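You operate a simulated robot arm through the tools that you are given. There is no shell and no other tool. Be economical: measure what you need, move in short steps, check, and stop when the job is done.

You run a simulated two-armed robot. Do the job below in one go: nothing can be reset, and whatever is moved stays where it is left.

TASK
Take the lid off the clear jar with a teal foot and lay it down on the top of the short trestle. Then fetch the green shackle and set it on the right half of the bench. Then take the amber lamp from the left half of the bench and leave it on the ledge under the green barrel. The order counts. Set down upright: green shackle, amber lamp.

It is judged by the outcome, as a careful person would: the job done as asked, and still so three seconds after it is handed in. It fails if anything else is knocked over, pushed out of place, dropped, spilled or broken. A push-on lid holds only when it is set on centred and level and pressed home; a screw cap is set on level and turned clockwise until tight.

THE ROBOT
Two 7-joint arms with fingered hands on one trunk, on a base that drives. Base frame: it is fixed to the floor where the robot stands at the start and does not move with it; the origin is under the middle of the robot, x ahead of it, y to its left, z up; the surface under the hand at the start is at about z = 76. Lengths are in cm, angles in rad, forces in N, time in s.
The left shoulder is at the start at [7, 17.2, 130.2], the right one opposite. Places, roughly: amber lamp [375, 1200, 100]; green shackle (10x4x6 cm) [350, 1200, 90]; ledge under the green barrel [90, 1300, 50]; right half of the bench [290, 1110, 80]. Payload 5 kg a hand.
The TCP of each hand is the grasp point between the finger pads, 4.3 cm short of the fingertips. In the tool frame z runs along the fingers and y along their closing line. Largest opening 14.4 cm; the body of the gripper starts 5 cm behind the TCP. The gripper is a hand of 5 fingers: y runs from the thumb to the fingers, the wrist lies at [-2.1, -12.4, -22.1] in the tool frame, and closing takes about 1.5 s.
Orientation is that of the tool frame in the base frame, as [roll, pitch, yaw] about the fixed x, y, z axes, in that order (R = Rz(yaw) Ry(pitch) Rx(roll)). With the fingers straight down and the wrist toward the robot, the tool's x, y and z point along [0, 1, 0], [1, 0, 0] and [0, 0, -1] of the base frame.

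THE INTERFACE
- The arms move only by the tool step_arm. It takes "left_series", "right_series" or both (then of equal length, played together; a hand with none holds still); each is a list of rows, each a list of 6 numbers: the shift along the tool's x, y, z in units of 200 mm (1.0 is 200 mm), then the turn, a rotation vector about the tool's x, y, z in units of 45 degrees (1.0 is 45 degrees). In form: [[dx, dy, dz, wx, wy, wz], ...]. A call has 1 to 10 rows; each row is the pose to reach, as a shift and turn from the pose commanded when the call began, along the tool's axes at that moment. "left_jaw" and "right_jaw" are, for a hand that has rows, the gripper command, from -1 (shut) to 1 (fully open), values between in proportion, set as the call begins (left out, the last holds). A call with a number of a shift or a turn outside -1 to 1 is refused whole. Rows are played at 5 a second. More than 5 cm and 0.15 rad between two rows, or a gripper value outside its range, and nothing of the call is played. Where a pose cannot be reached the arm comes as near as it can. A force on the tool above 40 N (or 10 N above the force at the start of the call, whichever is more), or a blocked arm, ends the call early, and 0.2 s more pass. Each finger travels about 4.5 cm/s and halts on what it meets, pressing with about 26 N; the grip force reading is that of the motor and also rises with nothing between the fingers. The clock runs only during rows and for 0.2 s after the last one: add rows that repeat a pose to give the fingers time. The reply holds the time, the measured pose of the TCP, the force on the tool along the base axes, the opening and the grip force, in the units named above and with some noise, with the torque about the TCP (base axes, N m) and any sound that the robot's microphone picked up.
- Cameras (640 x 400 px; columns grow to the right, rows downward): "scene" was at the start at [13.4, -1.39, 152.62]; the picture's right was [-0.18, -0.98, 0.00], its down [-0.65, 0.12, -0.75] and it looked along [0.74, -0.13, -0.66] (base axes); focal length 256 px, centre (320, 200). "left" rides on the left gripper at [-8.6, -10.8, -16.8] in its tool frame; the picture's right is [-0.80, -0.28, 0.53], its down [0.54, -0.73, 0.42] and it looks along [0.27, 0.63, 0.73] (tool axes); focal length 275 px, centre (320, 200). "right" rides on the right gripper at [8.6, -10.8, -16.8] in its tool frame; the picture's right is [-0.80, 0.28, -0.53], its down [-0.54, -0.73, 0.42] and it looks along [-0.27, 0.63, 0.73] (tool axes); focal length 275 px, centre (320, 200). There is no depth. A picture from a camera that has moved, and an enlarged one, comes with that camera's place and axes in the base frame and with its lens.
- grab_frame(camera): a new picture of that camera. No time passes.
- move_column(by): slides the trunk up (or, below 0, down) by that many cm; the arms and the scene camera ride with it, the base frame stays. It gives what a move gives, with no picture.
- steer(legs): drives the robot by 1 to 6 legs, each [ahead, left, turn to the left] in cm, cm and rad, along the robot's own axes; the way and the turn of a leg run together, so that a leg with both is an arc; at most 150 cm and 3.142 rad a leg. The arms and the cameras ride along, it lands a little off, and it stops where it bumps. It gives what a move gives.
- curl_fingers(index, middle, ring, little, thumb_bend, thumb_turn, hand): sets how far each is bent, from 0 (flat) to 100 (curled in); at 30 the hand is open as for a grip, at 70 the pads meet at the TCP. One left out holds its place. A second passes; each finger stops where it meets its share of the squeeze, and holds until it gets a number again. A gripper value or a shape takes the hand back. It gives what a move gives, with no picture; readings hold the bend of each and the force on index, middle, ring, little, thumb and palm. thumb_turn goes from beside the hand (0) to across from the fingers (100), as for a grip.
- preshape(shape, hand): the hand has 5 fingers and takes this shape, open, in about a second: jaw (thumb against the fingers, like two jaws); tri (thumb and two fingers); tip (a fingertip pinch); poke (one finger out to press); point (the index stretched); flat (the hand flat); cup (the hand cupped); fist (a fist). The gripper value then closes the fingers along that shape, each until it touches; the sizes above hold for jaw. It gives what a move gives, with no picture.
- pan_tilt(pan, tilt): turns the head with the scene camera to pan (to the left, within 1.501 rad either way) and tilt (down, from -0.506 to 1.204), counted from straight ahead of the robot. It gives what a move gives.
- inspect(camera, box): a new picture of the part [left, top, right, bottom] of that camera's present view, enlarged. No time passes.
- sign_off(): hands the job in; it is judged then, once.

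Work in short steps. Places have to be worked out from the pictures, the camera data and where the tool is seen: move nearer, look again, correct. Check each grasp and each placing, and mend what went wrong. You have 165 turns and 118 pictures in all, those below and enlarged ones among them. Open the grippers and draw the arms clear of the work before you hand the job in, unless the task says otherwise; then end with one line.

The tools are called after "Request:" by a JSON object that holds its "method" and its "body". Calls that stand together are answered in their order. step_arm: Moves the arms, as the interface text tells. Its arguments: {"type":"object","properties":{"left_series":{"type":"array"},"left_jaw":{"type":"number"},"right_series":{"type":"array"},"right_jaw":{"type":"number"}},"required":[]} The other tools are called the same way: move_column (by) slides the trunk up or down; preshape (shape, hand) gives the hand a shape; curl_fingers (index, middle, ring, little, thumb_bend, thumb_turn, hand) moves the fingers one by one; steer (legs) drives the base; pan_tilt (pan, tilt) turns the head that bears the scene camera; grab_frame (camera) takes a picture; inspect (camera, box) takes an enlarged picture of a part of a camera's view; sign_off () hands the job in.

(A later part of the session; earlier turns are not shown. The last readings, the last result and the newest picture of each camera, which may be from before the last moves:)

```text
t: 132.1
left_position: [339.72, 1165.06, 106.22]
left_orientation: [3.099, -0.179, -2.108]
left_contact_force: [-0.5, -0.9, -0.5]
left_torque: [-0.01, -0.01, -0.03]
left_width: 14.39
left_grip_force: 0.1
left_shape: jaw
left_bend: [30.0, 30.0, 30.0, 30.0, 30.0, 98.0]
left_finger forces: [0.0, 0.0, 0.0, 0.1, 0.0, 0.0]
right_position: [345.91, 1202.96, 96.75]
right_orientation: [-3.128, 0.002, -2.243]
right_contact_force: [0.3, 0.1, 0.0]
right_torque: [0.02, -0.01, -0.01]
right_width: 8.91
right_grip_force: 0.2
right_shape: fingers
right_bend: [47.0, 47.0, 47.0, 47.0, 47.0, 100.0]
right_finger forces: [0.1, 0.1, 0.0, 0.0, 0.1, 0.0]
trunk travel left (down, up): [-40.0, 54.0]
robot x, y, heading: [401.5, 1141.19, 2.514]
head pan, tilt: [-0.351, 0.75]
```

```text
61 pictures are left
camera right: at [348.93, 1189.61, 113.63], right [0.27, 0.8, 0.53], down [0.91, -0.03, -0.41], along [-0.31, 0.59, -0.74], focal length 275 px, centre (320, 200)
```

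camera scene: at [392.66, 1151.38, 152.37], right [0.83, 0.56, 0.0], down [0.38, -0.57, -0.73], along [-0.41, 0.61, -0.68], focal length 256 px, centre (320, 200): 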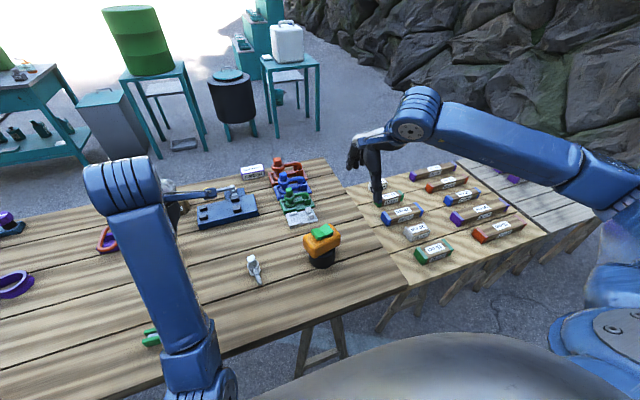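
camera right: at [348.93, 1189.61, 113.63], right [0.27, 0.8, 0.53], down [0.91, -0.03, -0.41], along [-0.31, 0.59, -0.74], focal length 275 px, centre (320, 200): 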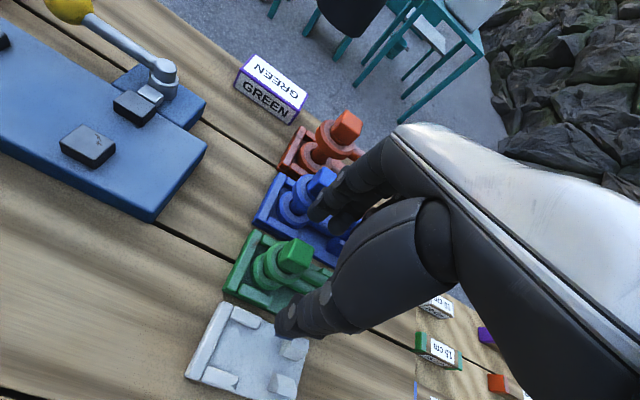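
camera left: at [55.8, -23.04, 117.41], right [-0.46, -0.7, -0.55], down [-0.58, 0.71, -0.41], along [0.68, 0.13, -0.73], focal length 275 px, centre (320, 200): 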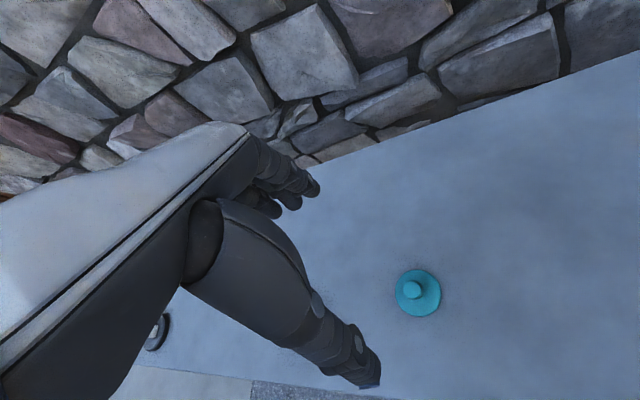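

Fingers now sit symmetric (±4.5 cm). I descend to TCP z≈91.8, shifting 0.5 cm toward the thumb side.

Request:
{"method": "step_arm", "body": {"right_series": [[0, -0.025, 0.06, 0, 0, 0], [0, -0.025, 0.13, 0, 0, 0], [0, -0.025, 0.19, 0, 0, 0], [0, -0.025, 0.245, 0, 0, 0], [0, -0.025, 0.245, 0, 0, 0]]}}

Request:
{"method": "grab_frame", "body": {"camera": "right"}}

Request:
{"method": "inspect", "body": {"camera": "scene", "box": [250, 140, 340, 220]}}

```text
t: 133.3
left_position: [339.82, 1164.99, 106.2]
left_orientation: [3.098, -0.18, -2.109]
left_contact_force: [0.0, 0.5, 0.1]
left_torque: [0.02, 0.02, 0.01]
left_width: 14.38
left_grip_force: 0.0
left_shape: jaw
left_bend: [30.0, 30.0, 30.0, 30.0, 30.0, 98.0]
left_finger forces: [0.0, 0.1, 0.0, 0.0, 0.1, 0.1]
right_position: [346.21, 1202.62, 91.71]
right_orientation: [-3.127, 0.001, -2.243]
right_contact_force: [-0.4, 0.3, -1.1]
right_torque: [0.02, 0.04, 0.01]
right_width: 8.9
right_grip_force: 0.0
right_shape: fingers
right_bend: [47.0, 47.0, 47.0, 47.0, 47.0, 100.0]
right_finger forces: [0.1, 0.1, 0.0, 0.0, 0.0, 0.1]
trunk travel left (down, up): [-40.0, 54.0]
robot x, y, heading: [401.29, 1141.35, 2.512]
head pan, tilt: [-0.351, 0.75]
```

```text
60 pictures are left
camera right: at [349.32, 1189.24, 108.67], right [0.27, 0.8, 0.53], down [0.91, -0.03, -0.41], along [-0.32, 0.59, -0.74], focal length 275 px, centre (320, 200)
```

right: 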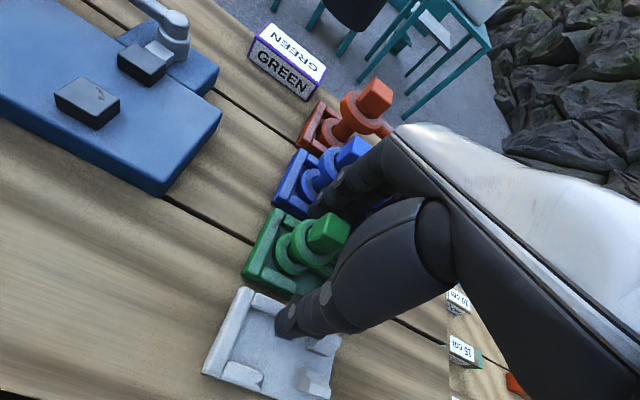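

```text
5.00 times, centred on (295, 180) of scene
camera zoom: at [392.64, 1151.35, 152.37], right [0.83, 0.56, 0.0], down [0.38, -0.57, -0.73], along [-0.41, 0.61, -0.68], focal length 1279 px, centre (445, 300)
```

zoom: 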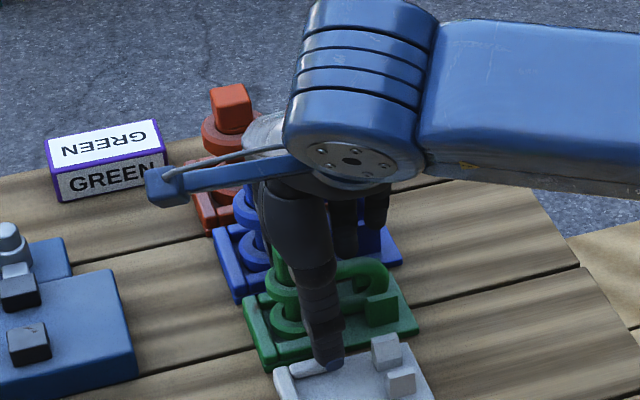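

Width-wise centred; the pin is 1.5 cm toward +x. I shift 1.2 cm so thumb and index meet the eyes, then close.

Request:
{"method": "step_arm", "body": {"right_series": [[0.03, 0, 0, 0, 0, 0], [0.06, 0, 0, 0, 0, 0], [0.06, 0, 0, 0, 0, 0]]}}

Request:
{"method": "curl_fingers", "body": {"hand": "right", "index": 75, "middle": 75, "ring": 75, "little": 75, "thumb_bend": 75}}

Request:
{"method": "grab_frame", "body": {"camera": "right"}}

```text
t: 134.1
left_position: [339.81, 1165.08, 106.18]
left_orientation: [3.097, -0.182, -2.107]
left_contact_force: [0.0, -0.7, -0.5]
left_torque: [0.04, -0.03, 0.02]
left_width: 14.38
left_grip_force: 0.1
left_shape: jaw
left_bend: [30.0, 30.0, 30.0, 30.0, 30.0, 98.0]
left_finger forces: [0.0, 0.0, 0.0, 0.1, 0.0, 0.1]
right_position: [345.78, 1201.65, 91.81]
right_orientation: [-3.127, 0.001, -2.243]
right_contact_force: [3.1, 0.3, 1.4]
right_torque: [0.02, 0.06, -0.18]
right_width: 8.89
right_grip_force: 1.8
right_shape: fingers
right_bend: [47.0, 48.0, 47.0, 47.0, 47.0, 100.0]
right_finger forces: [0.1, 3.4, 0.1, 0.1, 0.1, 0.0]
trunk travel left (down, up): [-40.0, 54.0]
robot x, y, heading: [400.93, 1141.04, 2.511]
head pan, tilt: [-0.351, 0.75]
```

```text
t: 135.1
left_position: [339.68, 1165.14, 106.15]
left_orientation: [3.098, -0.183, -2.108]
left_contact_force: [-0.3, 0.0, 0.8]
left_torque: [0.0, 0.0, -0.02]
left_width: 14.37
left_grip_force: 0.1
left_shape: jaw
left_bend: [30.0, 30.0, 30.0, 30.0, 30.0, 98.0]
left_finger forces: [0.0, 0.0, 0.0, 0.0, 0.0, 0.0]
right_position: [345.57, 1201.77, 91.89]
right_orientation: [-3.127, 0.003, -2.242]
right_contact_force: [-18.5, 16.4, 0.0]
right_torque: [0.42, 0.97, 1.22]
right_width: 2.36
right_grip_force: 30.7
right_shape: fingers
right_bend: [64.0, 64.0, 69.0, 72.0, 67.0, 99.0]
right_finger forces: [12.8, 11.0, 11.6, 9.9, 15.5, 0.1]
trunk travel left (down, up): [-40.0, 54.0]
robot x, y, heading: [401.26, 1141.41, 2.512]
head pan, tilt: [-0.351, 0.75]
```

```text
58 pictures are left
camera right: at [348.46, 1188.43, 108.63], right [0.27, 0.8, 0.53], down [0.91, -0.03, -0.41], along [-0.32, 0.59, -0.74], focal length 275 px, centre (320, 200)
```

right: 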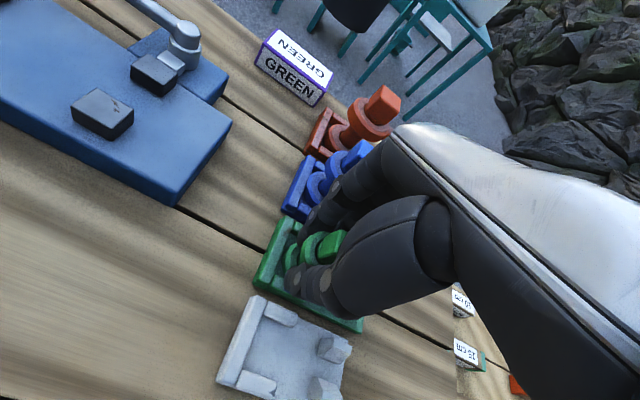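

Gripped, but four fingers outpush the thumb (25 N sideways). I hand back to the balanced jaw grip.

Request:
{"method": "step_arm", "body": {"right_series": [[0, 0, 0, 0, 0, 0], [0, 0, 0, 0, 0, 0], [0, 0, 0, 0, 0, 0], [0, 0, 0, 0, 0, 0], [0, 0, 0, 0, 0, 0]], "right_jaw": -1}}

```text
t: 136.3
left_position: [339.69, 1165.12, 106.18]
left_orientation: [3.1, -0.182, -2.108]
left_contact_force: [0.8, 0.0, 0.0]
left_torque: [0.01, 0.02, -0.03]
left_width: 14.39
left_grip_force: 0.1
left_shape: jaw
left_bend: [30.0, 30.0, 30.0, 30.0, 30.0, 98.0]
left_finger forces: [0.1, 0.0, 0.0, 0.1, 0.0, 0.1]
right_position: [345.66, 1201.48, 91.73]
right_orientation: [-3.125, 0.003, -2.242]
right_contact_force: [-8.0, 4.8, -0.7]
right_torque: [0.44, 0.39, 0.25]
right_width: 1.14
right_grip_force: 26.3
right_shape: jaw
right_bend: [71.0, 62.0, 65.0, 71.0, 73.0, 100.0]
right_finger forces: [20.8, 9.6, 5.5, 4.9, 23.3, 0.0]
trunk travel left (down, up): [-40.0, 54.0]
robot x, y, heading: [400.74, 1141.47, 2.512]
head pan, tilt: [-0.351, 0.75]
```

Better balanced; now lift 3 cm slowly and look.

Request:
{"method": "step_arm", "body": {"right_series": [[0, 0, -0.03, 0, 0, 0], [0, 0, -0.07, 0, 0, 0], [0, 0, -0.11, 0, 0, 0], [0, 0, -0.15, 0, 0, 0], [0, 0, -0.15, 0, 0, 0]]}}

Request:
{"method": "inspect", "body": {"camera": "right", "box": [200, 80, 440, 380]}}

Request:
{"method": "inspect", "body": {"camera": "scene", "box": [250, 130, 340, 220]}}

```text
t: 137.5
left_position: [339.81, 1165.04, 106.29]
left_orientation: [3.098, -0.182, -2.107]
left_contact_force: [0.3, 0.6, 0.4]
left_torque: [0.01, -0.01, 0.04]
left_width: 14.38
left_grip_force: 0.1
left_shape: jaw
left_bend: [30.0, 30.0, 30.0, 30.0, 30.0, 98.0]
left_finger forces: [0.0, 0.1, 0.0, 0.0, 0.0, 0.0]
right_position: [345.66, 1201.59, 94.82]
right_orientation: [-3.127, 0.001, -2.243]
right_contact_force: [0.3, 0.1, -2.8]
right_torque: [-0.07, 0.04, -0.01]
right_width: 1.22
right_grip_force: 26.2
right_shape: jaw
right_bend: [71.0, 63.0, 65.0, 63.0, 73.0, 100.0]
right_finger forces: [18.7, 9.2, 5.8, 2.3, 25.3, 0.0]
trunk travel left (down, up): [-40.0, 54.0]
robot x, y, heading: [401.22, 1141.26, 2.51]
head pan, tilt: [-0.351, 0.75]
```

```text
1.33 times, centred on (320, 230) of right
camera zoom: at [348.58, 1188.26, 111.69], right [0.27, 0.8, 0.53], down [0.91, -0.03, -0.41], along [-0.31, 0.59, -0.74], focal length 367 px, centre (320, 160)
```

zoom: 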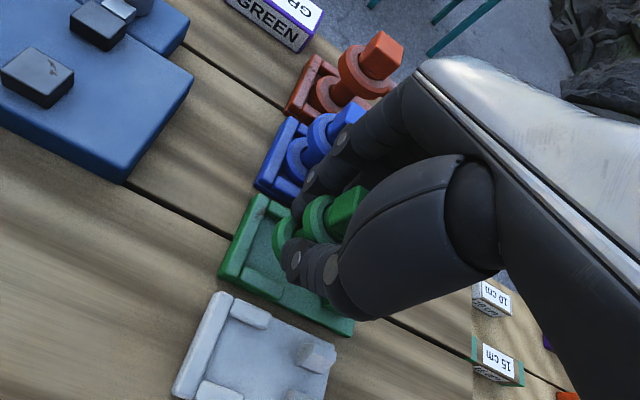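

```text
4.44 times, centred on (295, 175) of scene
camera zoom: at [392.62, 1151.39, 152.37], right [0.83, 0.56, 0.0], down [0.38, -0.57, -0.73], along [-0.41, 0.61, -0.68], focal length 1137 px, centre (431, 311)
```

zoom: 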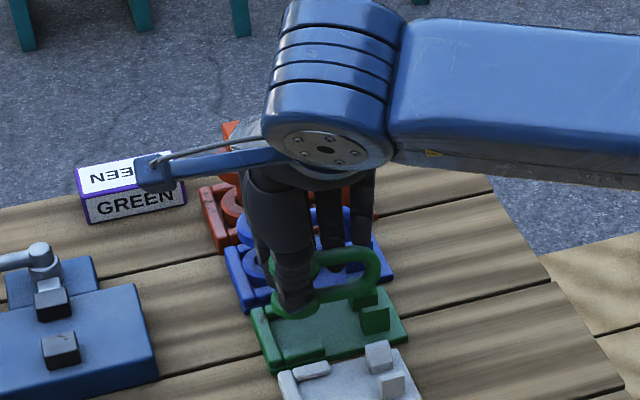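

Shackle lifted level (2.8 N); neighbours are in place. I raise it to z≈108 and strafe the robot 100 cm left along the bench, then look.

Request:
{"method": "step_arm", "body": {"right_series": [[0, 0, -0.2, 0, 0, 0], [0, 0, -0.4, 0, 0, 0], [0, 0, -0.6, 0, 0, 0], [0, 0, -0.68, 0, 0, 0]]}}

Request:
{"method": "steer", "body": {"legs": [[0, 100, 0]]}}

Request:
{"method": "pan_tilt", "body": {"pan": -0.1, "tilt": 0.8}}

Request:
{"method": "grab_frame", "body": {"camera": "scene"}}

Request:
{"method": "grab_frame", "body": {"camera": "right"}}

```text
t: 138.5
left_position: [339.73, 1165.09, 106.34]
left_orientation: [3.098, -0.18, -2.107]
left_contact_force: [-0.3, 0.0, -0.5]
left_torque: [0.01, 0.0, -0.02]
left_width: 14.38
left_grip_force: 0.0
left_shape: jaw
left_bend: [30.0, 30.0, 30.0, 30.0, 30.0, 98.0]
left_finger forces: [0.0, 0.1, 0.1, 0.1, 0.0, 0.0]
right_position: [345.68, 1201.61, 108.43]
right_orientation: [-3.125, -0.001, -2.243]
right_contact_force: [-0.3, 0.0, -4.4]
right_torque: [-0.06, 0.03, 0.04]
right_width: 1.24
right_grip_force: 25.7
right_shape: jaw
right_bend: [71.0, 63.0, 65.0, 63.0, 73.0, 100.0]
right_finger forces: [18.9, 9.4, 6.0, 2.2, 25.4, 0.1]
trunk travel left (down, up): [-40.0, 54.0]
robot x, y, heading: [401.06, 1141.34, 2.511]
head pan, tilt: [-0.351, 0.75]
```

```text
t: 143.8
left_position: [280.3, 1082.52, 106.24]
left_orientation: [3.096, -0.18, -2.1]
left_contact_force: [-0.3, 0.0, -0.2]
left_torque: [0.01, 0.0, -0.01]
left_width: 14.38
left_grip_force: 0.0
left_shape: jaw
left_bend: [30.0, 30.0, 30.0, 30.0, 30.0, 98.0]
left_finger forces: [0.0, 0.1, 0.0, 0.0, 0.0, 0.1]
right_position: [285.84, 1119.23, 108.49]
right_orientation: [-3.128, 0.002, -2.231]
right_contact_force: [-0.1, 0.4, -2.3]
right_torque: [-0.05, 0.05, 0.01]
right_width: 1.22
right_grip_force: 26.0
right_shape: jaw
right_bend: [71.0, 63.0, 65.0, 63.0, 73.0, 100.0]
right_finger forces: [18.8, 9.2, 6.1, 2.2, 25.4, 0.1]
trunk travel left (down, up): [-40.0, 54.0]
robot x, y, heading: [342.13, 1059.48, 2.516]
head pan, tilt: [-0.351, 0.75]
```

```text
t: 144.6
left_position: [280.37, 1082.44, 106.21]
left_orientation: [3.098, -0.182, -2.098]
left_contact_force: [-0.4, -0.8, -0.5]
left_torque: [0.03, 0.02, -0.04]
left_width: 14.41
left_grip_force: 0.0
left_shape: jaw
left_bend: [30.0, 30.0, 30.0, 30.0, 30.0, 98.0]
left_finger forces: [0.0, 0.0, 0.0, 0.0, 0.1, 0.1]
right_position: [285.7, 1119.25, 108.39]
right_orientation: [-3.128, 0.001, -2.233]
right_contact_force: [0.3, 0.1, -3.3]
right_torque: [-0.06, 0.0, 0.03]
right_width: 1.21
right_grip_force: 26.2
right_shape: jaw
right_bend: [71.0, 63.0, 65.0, 63.0, 73.0, 100.0]
right_finger forces: [18.8, 9.3, 5.9, 2.2, 25.3, 0.0]
trunk travel left (down, up): [-40.0, 54.0]
robot x, y, heading: [341.64, 1059.24, 2.516]
head pan, tilt: [-0.099, 0.799]
```

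```text
55 pictures are left
camera scene: at [331.91, 1067.79, 151.97], right [0.66, 0.75, 0.0], down [0.54, -0.47, -0.7], along [-0.52, 0.46, -0.72], focal length 256 px, centre (320, 200)
```

scene: 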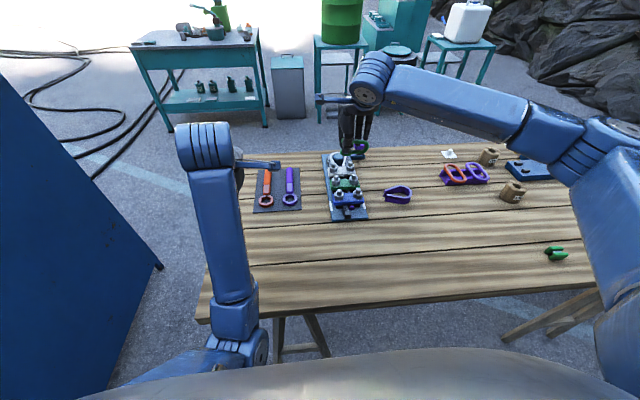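

```text
54 pictures are left
camera right: at [288.88, 1105.92, 125.28], right [0.26, 0.81, 0.53], down [0.91, -0.02, -0.41], along [-0.32, 0.59, -0.74], focal length 275 px, centre (320, 200)
```

right: 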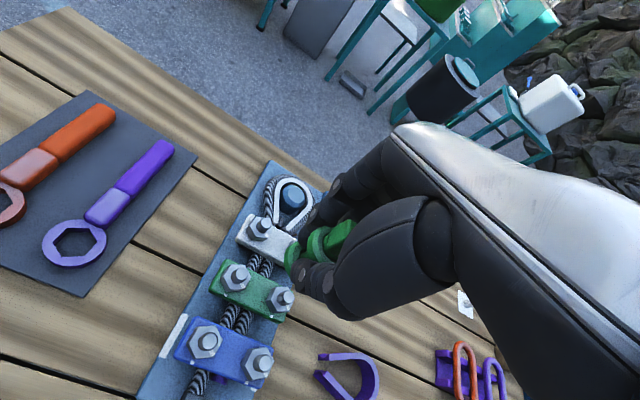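

This is the given "right half" ((290,1110)); free strip lies near its front, about (306,1101). I back the robot 27 cm so the shackle hangs over that spot.

Request:
{"method": "steer", "body": {"legs": [[-27, 1.5, 0]]}}

Request:
{"method": "grab_frame", "body": {"camera": "scene"}}

```text
t: 146.5
left_position: [301.23, 1065.66, 106.17]
left_orientation: [3.099, -0.182, -2.1]
left_contact_force: [1.1, -0.3, -0.3]
left_torque: [-0.02, 0.0, 0.03]
left_width: 14.4
left_grip_force: 0.1
left_shape: jaw
left_bend: [30.0, 30.0, 30.0, 30.0, 30.0, 98.0]
left_finger forces: [0.0, 0.0, 0.0, 0.1, 0.0, 0.1]
right_position: [306.94, 1102.45, 108.42]
right_orientation: [-3.126, 0.002, -2.234]
right_contact_force: [0.2, -0.4, -3.0]
right_torque: [-0.07, 0.04, -0.01]
right_width: 1.22
right_grip_force: 26.5
right_shape: jaw
right_bend: [71.0, 63.0, 65.0, 63.0, 73.0, 100.0]
right_finger forces: [18.9, 9.3, 6.1, 2.3, 25.5, 0.0]
trunk travel left (down, up): [-40.0, 54.0]
robot x, y, heading: [363.21, 1042.58, 2.522]
head pan, tilt: [-0.099, 0.799]
```

```text
53 pictures are left
camera scene: at [352.88, 1050.98, 151.95], right [0.66, 0.75, 0.0], down [0.54, -0.47, -0.7], along [-0.52, 0.46, -0.72], focal length 256 px, centre (320, 200)
```

scene: 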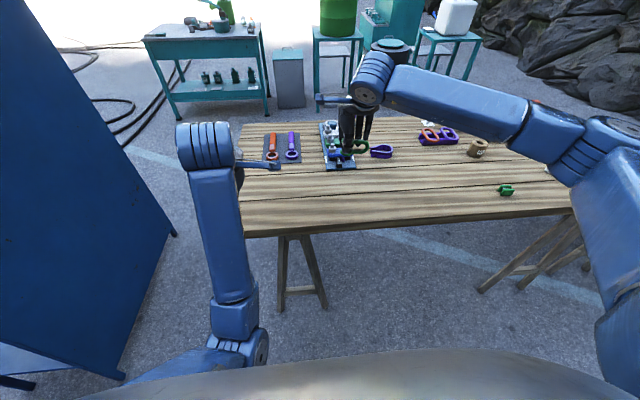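

The landing spot projects to bare wood in front of the clamp board. I lower to TCP z≈92.5.

Request:
{"method": "step_arm", "body": {"right_series": [[0, 0, 0.2, 0, 0, 0], [0, 0, 0.4, 0, 0, 0], [0, 0, 0.6, 0, 0, 0], [0, 0, 0.74, 0, 0, 0], [0, 0, 0.795, 0, 0, 0], [0, 0, 0.795, 0, 0, 0]]}}

Request:
{"method": "inspect", "body": {"camera": "scene", "box": [290, 130, 400, 230]}}

Request:
{"method": "grab_frame", "body": {"camera": "right"}}

```text
t: 147.9
left_position: [301.28, 1065.77, 106.2]
left_orientation: [3.1, -0.182, -2.101]
left_contact_force: [-0.5, -0.7, 0.1]
left_torque: [-0.02, -0.04, -0.01]
left_width: 14.41
left_grip_force: 0.0
left_shape: jaw
left_bend: [30.0, 30.0, 30.0, 30.0, 30.0, 98.0]
left_finger forces: [0.0, 0.1, 0.0, 0.0, 0.1, 0.1]
right_position: [307.43, 1102.33, 92.64]
right_orientation: [-3.126, 0.002, -2.235]
right_contact_force: [0.4, -0.7, -3.1]
right_torque: [-0.07, 0.02, 0.03]
right_width: 1.23
right_grip_force: 26.2
right_shape: jaw
right_bend: [71.0, 63.0, 65.0, 63.0, 73.0, 100.0]
right_finger forces: [19.0, 9.4, 6.1, 2.0, 25.5, 0.0]
trunk travel left (down, up): [-40.0, 54.0]
robot x, y, heading: [362.95, 1042.77, 2.515]
head pan, tilt: [-0.099, 0.799]
```

```text
4.00 times, centred on (345, 180) of scene
camera zoom: at [352.9, 1050.94, 151.96], right [0.66, 0.75, 0.0], down [0.54, -0.47, -0.7], along [-0.52, 0.46, -0.72], focal length 1024 px, centre (220, 280)
```

zoom: 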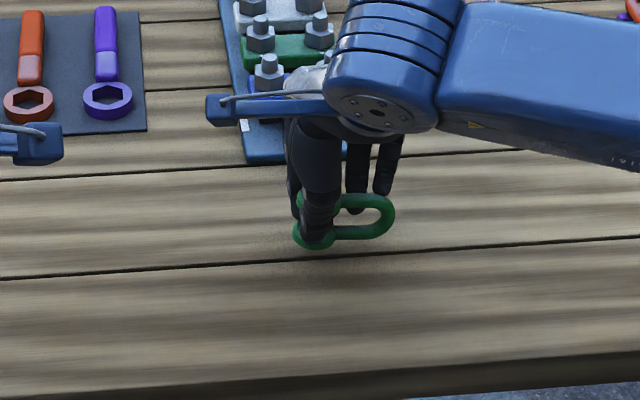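

```text
51 pictures are left
camera right: at [310.38, 1088.99, 109.46], right [0.26, 0.81, 0.53], down [0.91, -0.02, -0.41], along [-0.32, 0.59, -0.74], focal length 275 px, centre (320, 200)
```

right: 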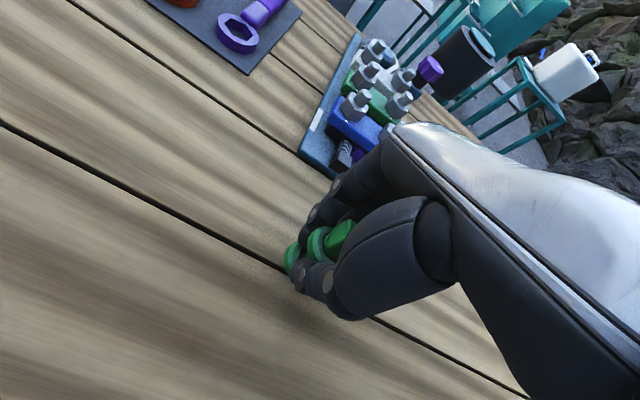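

Creep down until contact.

Request:
{"method": "step_arm", "body": {"right_series": [[0, 0, 0.02, 0, 0, 0], [0, 0, 0.04, 0, 0, 0], [0, 0, 0.055, 0, 0, 0], [0, 0, 0.07, 0, 0, 0], [0, 0, 0.08, 0, 0, 0], [0, 0, 0.08, 0, 0, 0]]}}

```text
t: 149.3
left_position: [301.36, 1065.63, 106.27]
left_orientation: [3.097, -0.181, -2.099]
left_contact_force: [0.2, 0.2, -0.5]
left_torque: [-0.01, 0.03, 0.01]
left_width: 14.39
left_grip_force: 0.0
left_shape: jaw
left_bend: [30.0, 30.0, 30.0, 30.0, 30.0, 98.0]
left_finger forces: [0.0, 0.1, 0.0, 0.0, 0.1, 0.1]
right_position: [307.23, 1102.41, 91.09]
right_orientation: [-3.125, 0.002, -2.236]
right_contact_force: [0.2, 0.5, -3.0]
right_torque: [-0.01, 0.0, -0.01]
right_width: 1.22
right_grip_force: 26.2
right_shape: jaw
right_bend: [71.0, 63.0, 65.0, 63.0, 73.0, 100.0]
right_finger forces: [18.8, 9.7, 6.0, 2.1, 25.7, 0.0]
trunk travel left (down, up): [-40.0, 54.0]
robot x, y, heading: [362.78, 1042.65, 2.517]
head pan, tilt: [-0.099, 0.799]
```

No contact yet; continue in 0.25 cm rows.

Request:
{"method": "step_arm", "body": {"right_series": [[0, 0, 0.0125, 0, 0, 0], [0, 0, 0.025, 0, 0, 0], [0, 0, 0.0375, 0, 0, 0], [0, 0, 0.05, 0, 0, 0], [0, 0, 0.05, 0, 0, 0]]}}

```text
t: 150.5
left_position: [301.56, 1065.53, 106.44]
left_orientation: [3.094, -0.179, -2.101]
left_contact_force: [-0.6, 0.1, 1.5]
left_torque: [-0.01, 0.03, 0.02]
left_width: 14.37
left_grip_force: 0.2
left_shape: jaw
left_bend: [30.0, 30.0, 30.0, 30.0, 30.0, 98.0]
left_finger forces: [0.0, 0.0, 0.0, 0.0, 0.1, 0.0]
right_position: [307.15, 1102.1, 90.6]
right_orientation: [-3.138, 0.003, -2.234]
right_contact_force: [-4.9, 3.7, 37.3]
right_torque: [0.96, 0.73, 0.05]
right_width: 1.32
right_grip_force: 26.1
right_shape: jaw
right_bend: [71.0, 62.0, 66.0, 71.0, 73.0, 100.0]
right_finger forces: [35.7, 14.7, 2.3, 3.2, 28.5, 0.0]
trunk travel left (down, up): [-40.0, 54.0]
robot x, y, heading: [362.96, 1042.4, 2.516]
head pan, tilt: [-0.099, 0.799]
```

Firm contact (37 N). I ease up 0.4 cm and open gently.

Request:
{"method": "step_arm", "body": {"right_series": [[0, 0, -0.01, 0, 0, 0], [0, 0, -0.018, 0, 0, 0], [0, 0, -0.018, 0, 0, 0]]}}

Request:
{"method": "curl_fingers", "body": {"hand": "right", "index": 50, "middle": 50, "ring": 50, "little": 50, "thumb_bend": 50}}

Request:
{"method": "grab_frame", "body": {"camera": "right"}}

```text
t: 151.3
left_position: [301.48, 1065.58, 106.36]
left_orientation: [3.095, -0.18, -2.101]
left_contact_force: [0.6, -0.9, 0.4]
left_torque: [-0.04, -0.03, 0.03]
left_width: 14.38
left_grip_force: 0.1
left_shape: jaw
left_bend: [30.0, 30.0, 30.0, 30.0, 30.0, 98.0]
left_finger forces: [0.0, 0.1, 0.0, 0.0, 0.0, 0.0]
right_position: [307.15, 1102.11, 90.66]
right_orientation: [-3.131, 0.001, -2.236]
right_contact_force: [-11.7, 3.9, 29.5]
right_torque: [0.85, 1.04, 0.19]
right_width: 1.36
right_grip_force: 26.3
right_shape: jaw
right_bend: [71.0, 62.0, 66.0, 71.0, 74.0, 100.0]
right_finger forces: [37.8, 13.9, 3.3, 3.3, 25.2, 0.0]
trunk travel left (down, up): [-40.0, 54.0]
robot x, y, heading: [363.17, 1042.7, 2.519]
head pan, tilt: [-0.099, 0.799]
```

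```text
t: 152.3
left_position: [301.44, 1065.47, 106.31]
left_orientation: [3.094, -0.179, -2.1]
left_contact_force: [0.4, 0.1, -0.3]
left_torque: [0.01, 0.01, 0.01]
left_width: 14.39
left_grip_force: 0.1
left_shape: jaw
left_bend: [30.0, 30.0, 30.0, 30.0, 30.0, 98.0]
left_finger forces: [0.0, 0.0, 0.0, 0.1, 0.0, 0.0]
right_position: [307.24, 1102.09, 90.4]
right_orientation: [-3.126, 0.003, -2.234]
right_contact_force: [-4.1, -8.0, 20.7]
right_torque: [-0.21, 0.55, 0.19]
right_width: 5.41
right_grip_force: 11.5
right_shape: fingers
right_bend: [73.0, 50.0, 50.0, 50.0, 50.0, 100.0]
right_finger forces: [23.7, 0.0, 0.1, 0.1, 0.0, 0.0]
trunk travel left (down, up): [-40.0, 54.0]
robot x, y, heading: [363.06, 1042.76, 2.516]
head pan, tilt: [-0.099, 0.799]
```

```text
50 pictures are left
camera right: at [310.3, 1088.77, 107.26], right [0.26, 0.81, 0.53], down [0.91, -0.02, -0.41], along [-0.32, 0.59, -0.74], focal length 275 px, centre (320, 200)
```

right: 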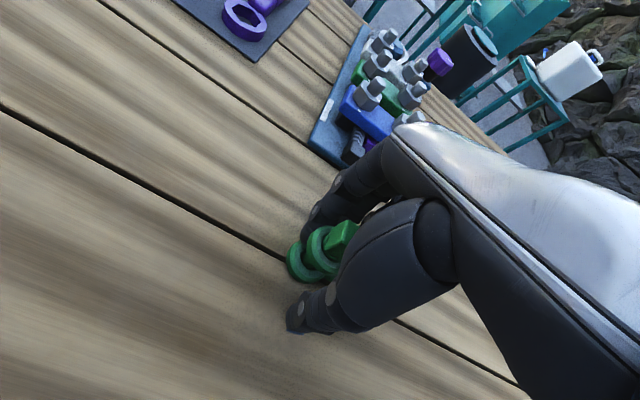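

Thumb and others opened; the index still presses (24 N) — likely its tip against the bench. I raise 0.6 cm and check.

Request:
{"method": "step_arm", "body": {"right_series": [[0, 0, -0.01, 0, 0, 0], [0, 0, -0.02, 0, 0, 0], [0, 0, -0.03, 0, 0, 0], [0, 0, -0.03, 0, 0, 0]]}}

Request:
{"method": "inspect", "body": {"camera": "right", "box": [260, 170, 420, 340]}}

```text
t: 153.3
left_position: [301.49, 1065.72, 106.2]
left_orientation: [3.097, -0.18, -2.099]
left_contact_force: [0.6, -1.1, -0.3]
left_torque: [0.01, 0.0, -0.01]
left_width: 14.38
left_grip_force: 0.1
left_shape: jaw
left_bend: [30.0, 30.0, 30.0, 30.0, 30.0, 98.0]
left_finger forces: [0.0, 0.0, 0.1, 0.0, 0.0, 0.1]
right_position: [307.26, 1102.39, 90.83]
right_orientation: [-3.127, 0.003, -2.237]
right_contact_force: [-0.3, -0.3, 0.6]
right_torque: [-0.02, 0.01, 0.0]
right_width: 7.76
right_grip_force: 0.0
right_shape: fingers
right_bend: [50.0, 50.0, 50.0, 50.0, 50.0, 100.0]
right_finger forces: [0.0, 0.0, 0.1, 0.1, 0.0, 0.0]
trunk travel left (down, up): [-40.0, 54.0]
robot x, y, heading: [362.88, 1042.18, 2.521]
head pan, tilt: [-0.099, 0.799]
```

```text
2.35 times, centred on (340, 255) of right
camera zoom: at [310.25, 1089.05, 107.68], right [0.26, 0.81, 0.53], down [0.91, -0.02, -0.41], along [-0.32, 0.59, -0.74], focal length 648 px, centre (273, 71)
```

zoom: 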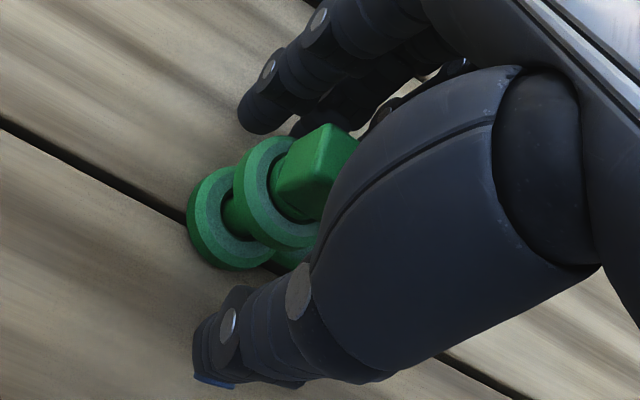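

Free now, shackle upright. I rise straight up and verify.

Request:
{"method": "step_arm", "body": {"right_series": [[0, 0, -0.1, 0, 0, 0], [0, 0, -0.25, 0, 0, 0], [0, 0, -0.45, 0, 0, 0], [0, 0, -0.65, 0, 0, 0], [0, 0, -0.85, 0, 0, 0]]}}

Request:
{"method": "grab_frame", "body": {"camera": "right"}}

```text
t: 154.5
left_position: [301.36, 1065.61, 106.37]
left_orientation: [3.099, -0.181, -2.101]
left_contact_force: [-0.1, 0.2, -0.1]
left_torque: [0.0, 0.0, 0.0]
left_width: 14.38
left_grip_force: 0.0
left_shape: jaw
left_bend: [30.0, 30.0, 30.0, 30.0, 30.0, 98.0]
left_finger forces: [0.1, 0.1, 0.0, 0.0, 0.0, 0.0]
right_position: [306.81, 1102.33, 107.71]
right_orientation: [-3.127, 0.003, -2.235]
right_contact_force: [-0.8, -0.8, -0.3]
right_torque: [0.05, 0.03, -0.02]
right_width: 7.75
right_grip_force: 0.1
right_shape: fingers
right_bend: [50.0, 50.0, 50.0, 50.0, 50.0, 100.0]
right_finger forces: [0.0, 0.1, 0.1, 0.0, 0.0, 0.0]
trunk travel left (down, up): [-40.0, 54.0]
robot x, y, heading: [363.08, 1042.66, 2.52]
head pan, tilt: [-0.099, 0.799]
```

```text
48 pictures are left
camera right: at [309.79, 1089.12, 124.54], right [0.26, 0.81, 0.53], down [0.91, -0.02, -0.41], along [-0.32, 0.59, -0.74], focal length 275 px, centre (320, 200)
```

right: 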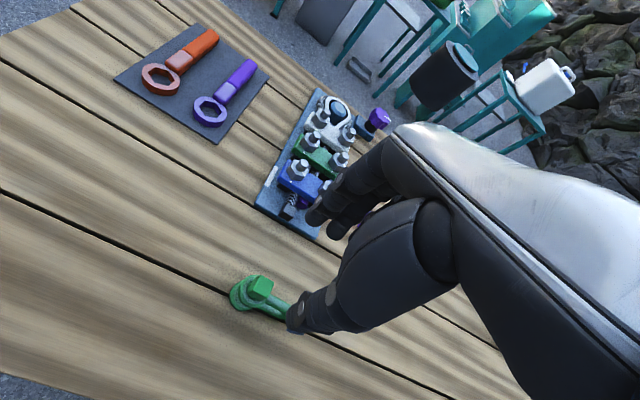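

The shackle stands upright on the right half. Now the lamp: strafe back right ~104 cm and 12 forward.

Request:
{"method": "steer", "body": {"legs": [[0, -104, 0], [12, 0, 0]]}}

Request:
{"method": "pan_tilt", "body": {"pan": -0.3, "tilt": 0.85}}

Request:
{"method": "grab_frame", "body": {"camera": "scene"}}

Request:
{"method": "grab_frame", "body": {"camera": "right"}}

```text
t: 160.7
left_position: [353.08, 1157.76, 106.2]
left_orientation: [3.097, -0.178, -2.1]
left_contact_force: [-0.6, -0.6, -0.2]
left_torque: [-0.01, -0.01, -0.01]
left_width: 14.37
left_grip_force: 0.0
left_shape: jaw
left_bend: [30.0, 30.0, 30.0, 30.0, 30.0, 98.0]
left_finger forces: [0.1, 0.1, 0.0, 0.1, 0.0, 0.0]
right_position: [358.49, 1194.62, 107.77]
right_orientation: [-3.129, 0.002, -2.233]
right_contact_force: [0.4, 0.3, -0.4]
right_torque: [-0.01, 0.04, 0.02]
right_width: 7.76
right_grip_force: 0.1
right_shape: fingers
right_bend: [50.0, 50.0, 50.0, 50.0, 50.0, 100.0]
right_finger forces: [0.1, 0.0, 0.0, 0.0, 0.0, 0.1]
trunk travel left (down, up): [-40.0, 54.0]
robot x, y, heading: [414.58, 1134.64, 2.52]
head pan, tilt: [-0.099, 0.799]
```

```text
t: 161.4
left_position: [352.94, 1157.88, 106.13]
left_orientation: [3.099, -0.181, -2.101]
left_contact_force: [-0.7, -0.1, 0.3]
left_torque: [-0.04, 0.0, -0.01]
left_width: 14.38
left_grip_force: 0.0
left_shape: jaw
left_bend: [30.0, 30.0, 30.0, 30.0, 30.0, 98.0]
left_finger forces: [0.0, 0.0, 0.0, 0.1, 0.0, 0.0]
right_position: [358.26, 1194.65, 107.71]
right_orientation: [-3.127, 0.001, -2.235]
right_contact_force: [0.0, 0.2, 0.3]
right_torque: [-0.02, -0.03, -0.02]
right_width: 7.79
right_grip_force: 0.1
right_shape: fingers
right_bend: [50.0, 50.0, 50.0, 50.0, 50.0, 100.0]
right_finger forces: [0.0, 0.1, 0.0, 0.1, 0.1, 0.1]
trunk travel left (down, up): [-40.0, 54.0]
robot x, y, heading: [414.69, 1134.35, 2.519]
head pan, tilt: [-0.3, 0.85]
```

```text
47 pictures are left
camera scene: at [405.89, 1144.04, 151.56], right [0.8, 0.6, 0.0], down [0.45, -0.6, -0.66], along [-0.4, 0.53, -0.75], focal length 256 px, centre (320, 200)
```

scene: 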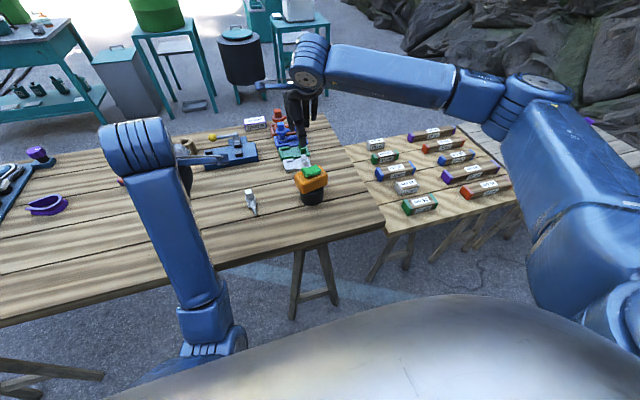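

```text
46 pictures are left
camera right: at [361.35, 1181.4, 124.5], right [0.26, 0.81, 0.53], down [0.91, -0.02, -0.41], along [-0.32, 0.59, -0.74], focal length 275 px, centre (320, 200)
```

right: 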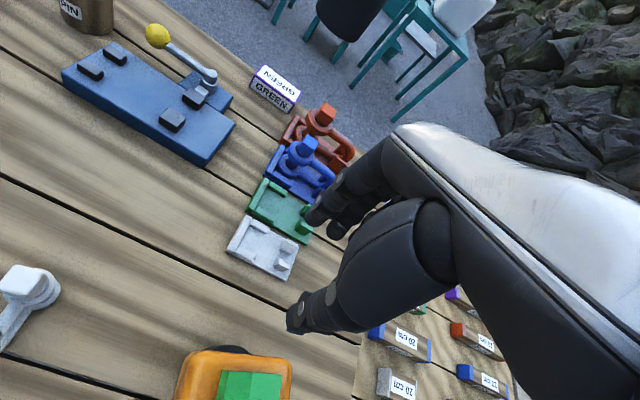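

I zoom on the lamp in the scene view.

Request:
{"method": "inspect", "body": {"camera": "scene", "box": [270, 140, 350, 220]}}

```text
5.00 times, centred on (310, 180) of scene
camera zoom: at [405.89, 1144.04, 151.56], right [0.8, 0.6, 0.0], down [0.45, -0.6, -0.66], along [-0.4, 0.53, -0.75], focal length 1279 px, centre (370, 300)
```

zoom: 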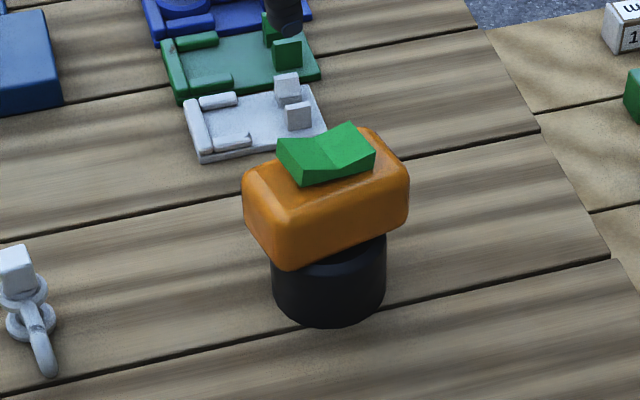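

Lamp centre ≈ (367,1190.7), block top ≈95, green cap ≈96.5, narrow width along (-.95,.3). I open the fingers to bend 40, move over it at z≈106 and rotate the hand, then look.

Request:
{"method": "curl_fingers", "body": {"hand": "right", "index": 40, "middle": 40, "ring": 40, "little": 40, "thumb_bend": 40}}

Request:
{"method": "step_arm", "body": {"right_series": [[-0.03, -0.12, 0, 0, 0, -0.12], [-0.06, -0.24, 0, 0, 0, -0.24], [-0.09, -0.36, 0, 0, 0, -0.36], [-0.11, -0.453, 0.0, 0, 0, -0.46], [-0.11, -0.453, 0.05, 0, 0, -0.46], [-0.11, -0.453, 0.05, 0, 0, -0.46]]}}

Request:
{"method": "grab_frame", "body": {"camera": "right"}}

Request:
{"method": "inspect", "body": {"camera": "scene", "box": [250, 120, 370, 220]}}

```text
t: 162.4
left_position: [353.02, 1157.94, 106.28]
left_orientation: [3.098, -0.181, -2.1]
left_contact_force: [0.0, -0.6, 0.0]
left_torque: [-0.02, 0.01, -0.02]
left_width: 14.36
left_grip_force: 0.1
left_shape: jaw
left_bend: [30.0, 30.0, 30.0, 30.0, 30.0, 98.0]
left_finger forces: [0.0, 0.0, 0.0, 0.1, 0.1, 0.0]
right_position: [358.31, 1194.59, 107.76]
right_orientation: [-3.127, 0.001, -2.234]
right_contact_force: [-0.3, -0.6, -0.4]
right_torque: [-0.01, -0.02, 0.01]
right_width: 11.32
right_grip_force: 0.2
right_shape: fingers
right_bend: [40.0, 40.0, 40.0, 40.0, 40.0, 100.0]
right_finger forces: [0.0, 0.0, 0.1, 0.1, 0.1, 0.0]
trunk travel left (down, up): [-40.0, 54.0]
robot x, y, heading: [415.06, 1134.6, 2.52]
head pan, tilt: [-0.3, 0.85]
```

```text
t: 163.8
left_position: [353.06, 1157.79, 106.29]
left_orientation: [3.098, -0.181, -2.1]
left_contact_force: [0.5, 0.1, 0.4]
left_torque: [-0.02, 0.02, 0.01]
left_width: 14.4
left_grip_force: 0.1
left_shape: jaw
left_bend: [30.0, 30.0, 30.0, 30.0, 30.0, 98.0]
left_finger forces: [0.1, 0.1, 0.1, 0.0, 0.0, 0.0]
right_position: [366.83, 1190.78, 106.83]
right_orientation: [-3.129, -0.003, -1.872]
right_contact_force: [0.9, 0.6, -0.4]
right_torque: [-0.01, 0.03, -0.03]
right_width: 11.34
right_grip_force: 0.0
right_shape: fingers
right_bend: [40.0, 40.0, 40.0, 40.0, 40.0, 100.0]
right_finger forces: [0.0, 0.0, 0.0, 0.0, 0.0, 0.0]
trunk travel left (down, up): [-40.0, 54.0]
robot x, y, heading: [414.71, 1134.28, 2.525]
head pan, tilt: [-0.3, 0.85]
```

```text
44 pictures are left
camera right: at [374.46, 1179.51, 123.74], right [-0.04, 0.85, 0.53], down [0.86, 0.3, -0.41], along [-0.51, 0.44, -0.74], focal length 275 px, centre (320, 200)
```

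right: 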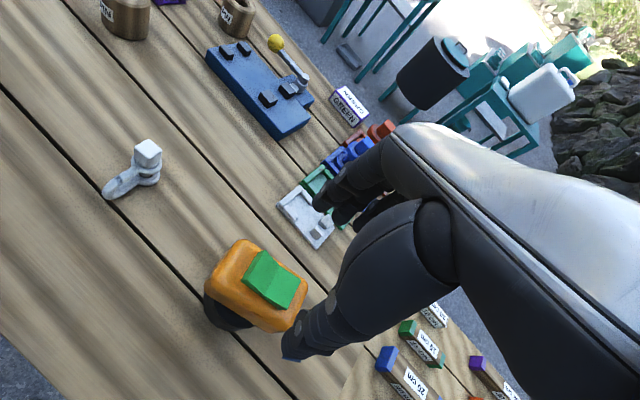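

```text
4.00 times, centred on (310, 170) of scene
camera zoom: at [406.01, 1143.98, 151.57], right [0.8, 0.6, 0.0], down [0.45, -0.6, -0.66], along [-0.4, 0.53, -0.75], focal length 1024 px, centre (360, 320)
```

zoom: 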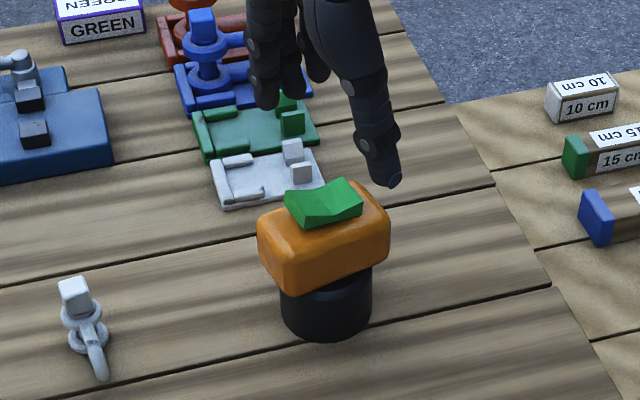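

Hand aligned with the block. I descend to z≈94.2 (tips just above the black base).

Request:
{"method": "step_arm", "body": {"right_series": [[0.01, -0.02, 0.15, 0, 0, 0], [0.01, -0.02, 0.3, 0, 0, 0], [0.01, -0.02, 0.45, 0, 0, 0], [0.01, -0.02, 0.57, 0, 0, 0], [0.01, -0.02, 0.63, 0, 0, 0], [0.01, -0.02, 0.63, 0, 0, 0]]}}

Request:
{"method": "grab_frame", "body": {"camera": "right"}}

Request:
{"method": "inspect", "body": {"camera": "scene", "box": [270, 140, 350, 220]}}

```text
t: 165.2
left_position: [353.13, 1157.89, 106.18]
left_orientation: [3.098, -0.181, -2.1]
left_contact_force: [0.3, -0.2, 0.4]
left_torque: [0.02, 0.03, 0.01]
left_width: 14.4
left_grip_force: 0.0
left_shape: jaw
left_bend: [30.0, 30.0, 30.0, 30.0, 30.0, 98.0]
left_finger forces: [0.1, 0.0, 0.1, 0.1, 0.1, 0.1]
right_position: [367.19, 1190.36, 94.36]
right_orientation: [-3.127, -0.004, -1.872]
right_contact_force: [0.4, -0.3, 0.6]
right_torque: [0.0, -0.04, -0.05]
right_width: 11.36
right_grip_force: 0.0
right_shape: fingers
right_bend: [40.0, 40.0, 40.0, 40.0, 40.0, 100.0]
right_finger forces: [0.0, 0.0, 0.0, 0.0, 0.0, 0.0]
trunk travel left (down, up): [-40.0, 54.0]
robot x, y, heading: [414.73, 1134.5, 2.519]
head pan, tilt: [-0.3, 0.85]
```

```text
42 pictures are left
camera right: at [374.9, 1178.98, 111.16], right [-0.04, 0.85, 0.53], down [0.86, 0.3, -0.41], along [-0.51, 0.44, -0.74], focal length 275 px, centre (320, 200)
```

right: 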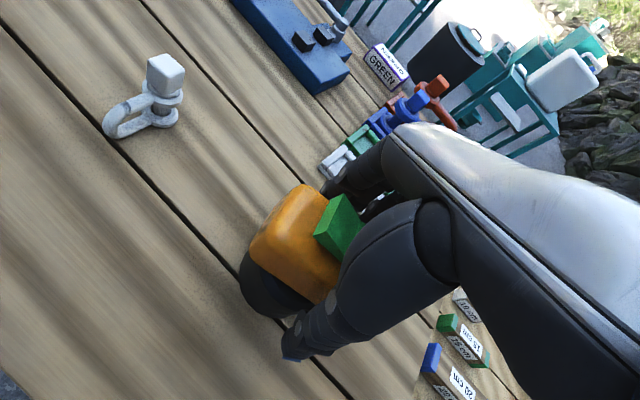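

```text
5.00 times, centred on (310, 180) of scene
camera zoom: at [405.96, 1143.98, 151.57], right [0.8, 0.6, 0.0], down [0.45, -0.6, -0.66], along [-0.4, 0.53, -0.75], focal length 1279 px, centre (370, 300)
```

zoom: 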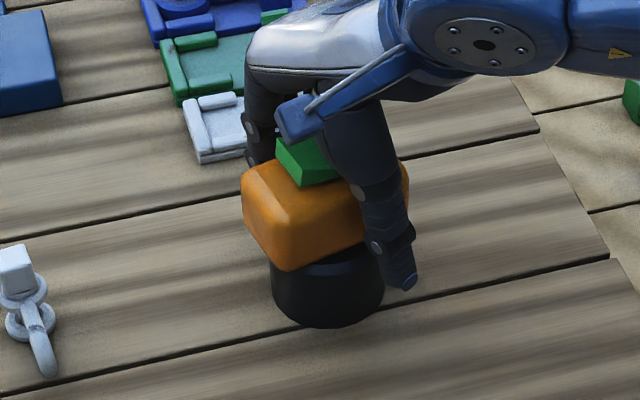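

The block centre is ~1.2–1.8 cm toward +x. I shift, then close with the balanced jaw.

Request:
{"method": "step_arm", "body": {"right_series": [[0.045, 0.015, 0, 0, 0, 0], [0.09, 0.03, 0, 0, 0, 0], [0.09, 0.03, 0, 0, 0, 0]]}}

Request:
{"method": "step_arm", "body": {"right_series": [[0, 0, 0, 0, 0, 0], [0, 0, 0, 0, 0, 0], [0, 0, 0, 0, 0, 0], [0, 0, 0, 0, 0, 0], [0, 0, 0, 0, 0, 0], [0, 0, 0, 0, 0, 0], [0, 0, 0, 0, 0, 0], [0, 0, 0, 0, 0, 0]], "right_jaw": -1}}

Request:
{"method": "inspect", "body": {"camera": "scene", "box": [270, 140, 350, 220]}}

```text
t: 166.0
left_position: [353.07, 1157.78, 106.16]
left_orientation: [3.098, -0.182, -2.1]
left_contact_force: [0.3, -0.6, 0.2]
left_torque: [-0.01, -0.02, 0.0]
left_width: 14.38
left_grip_force: 0.1
left_shape: jaw
left_bend: [30.0, 30.0, 30.0, 30.0, 30.0, 98.0]
left_finger forces: [0.1, 0.1, 0.1, 0.0, 0.0, 0.0]
right_position: [366.16, 1188.8, 94.31]
right_orientation: [-3.128, -0.003, -1.873]
right_contact_force: [-0.1, -0.4, 0.0]
right_torque: [0.04, 0.01, -0.02]
right_width: 11.35
right_grip_force: 0.0
right_shape: fingers
right_bend: [40.0, 40.0, 40.0, 40.0, 40.0, 100.0]
right_finger forces: [0.1, 0.0, 0.1, 0.1, 0.0, 0.0]
trunk travel left (down, up): [-40.0, 54.0]
robot x, y, heading: [415.01, 1134.66, 2.522]
head pan, tilt: [-0.3, 0.85]
```

```text
t: 167.8
left_position: [353.15, 1157.79, 106.31]
left_orientation: [3.098, -0.181, -2.1]
left_contact_force: [-0.6, -0.2, 0.4]
left_torque: [-0.01, -0.04, -0.02]
left_width: 14.37
left_grip_force: 0.0
left_shape: jaw
left_bend: [30.0, 30.0, 30.0, 30.0, 30.0, 98.0]
left_finger forces: [0.0, 0.0, 0.0, 0.0, 0.1, 0.0]
right_position: [366.24, 1188.67, 94.34]
right_orientation: [-3.127, -0.005, -1.873]
right_contact_force: [2.5, -0.4, 1.7]
right_torque: [-0.09, -0.37, -0.02]
right_width: 6.48
right_grip_force: 25.7
right_shape: jaw
right_bend: [74.0, 50.0, 54.0, 51.0, 67.0, 100.0]
right_finger forces: [12.9, 6.9, 0.4, 0.0, 20.9, 0.1]
trunk travel left (down, up): [-40.0, 54.0]
robot x, y, heading: [414.57, 1134.45, 2.523]
head pan, tilt: [-0.3, 0.85]
```

```text
5.00 times, centred on (310, 180) of scene
camera zoom: at [406.01, 1143.96, 151.57], right [0.8, 0.6, 0.0], down [0.45, -0.6, -0.66], along [-0.4, 0.53, -0.75], focal length 1279 px, centre (370, 300)
```

zoom: 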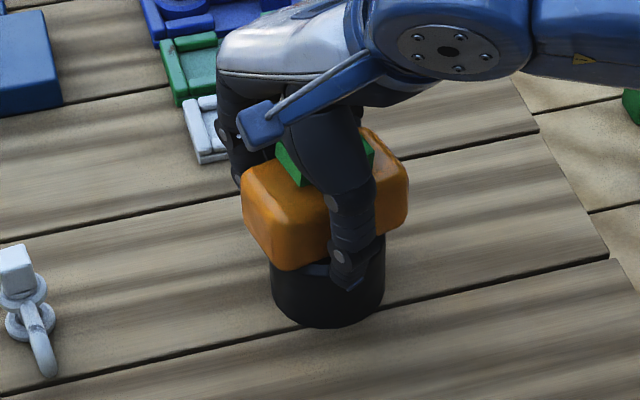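

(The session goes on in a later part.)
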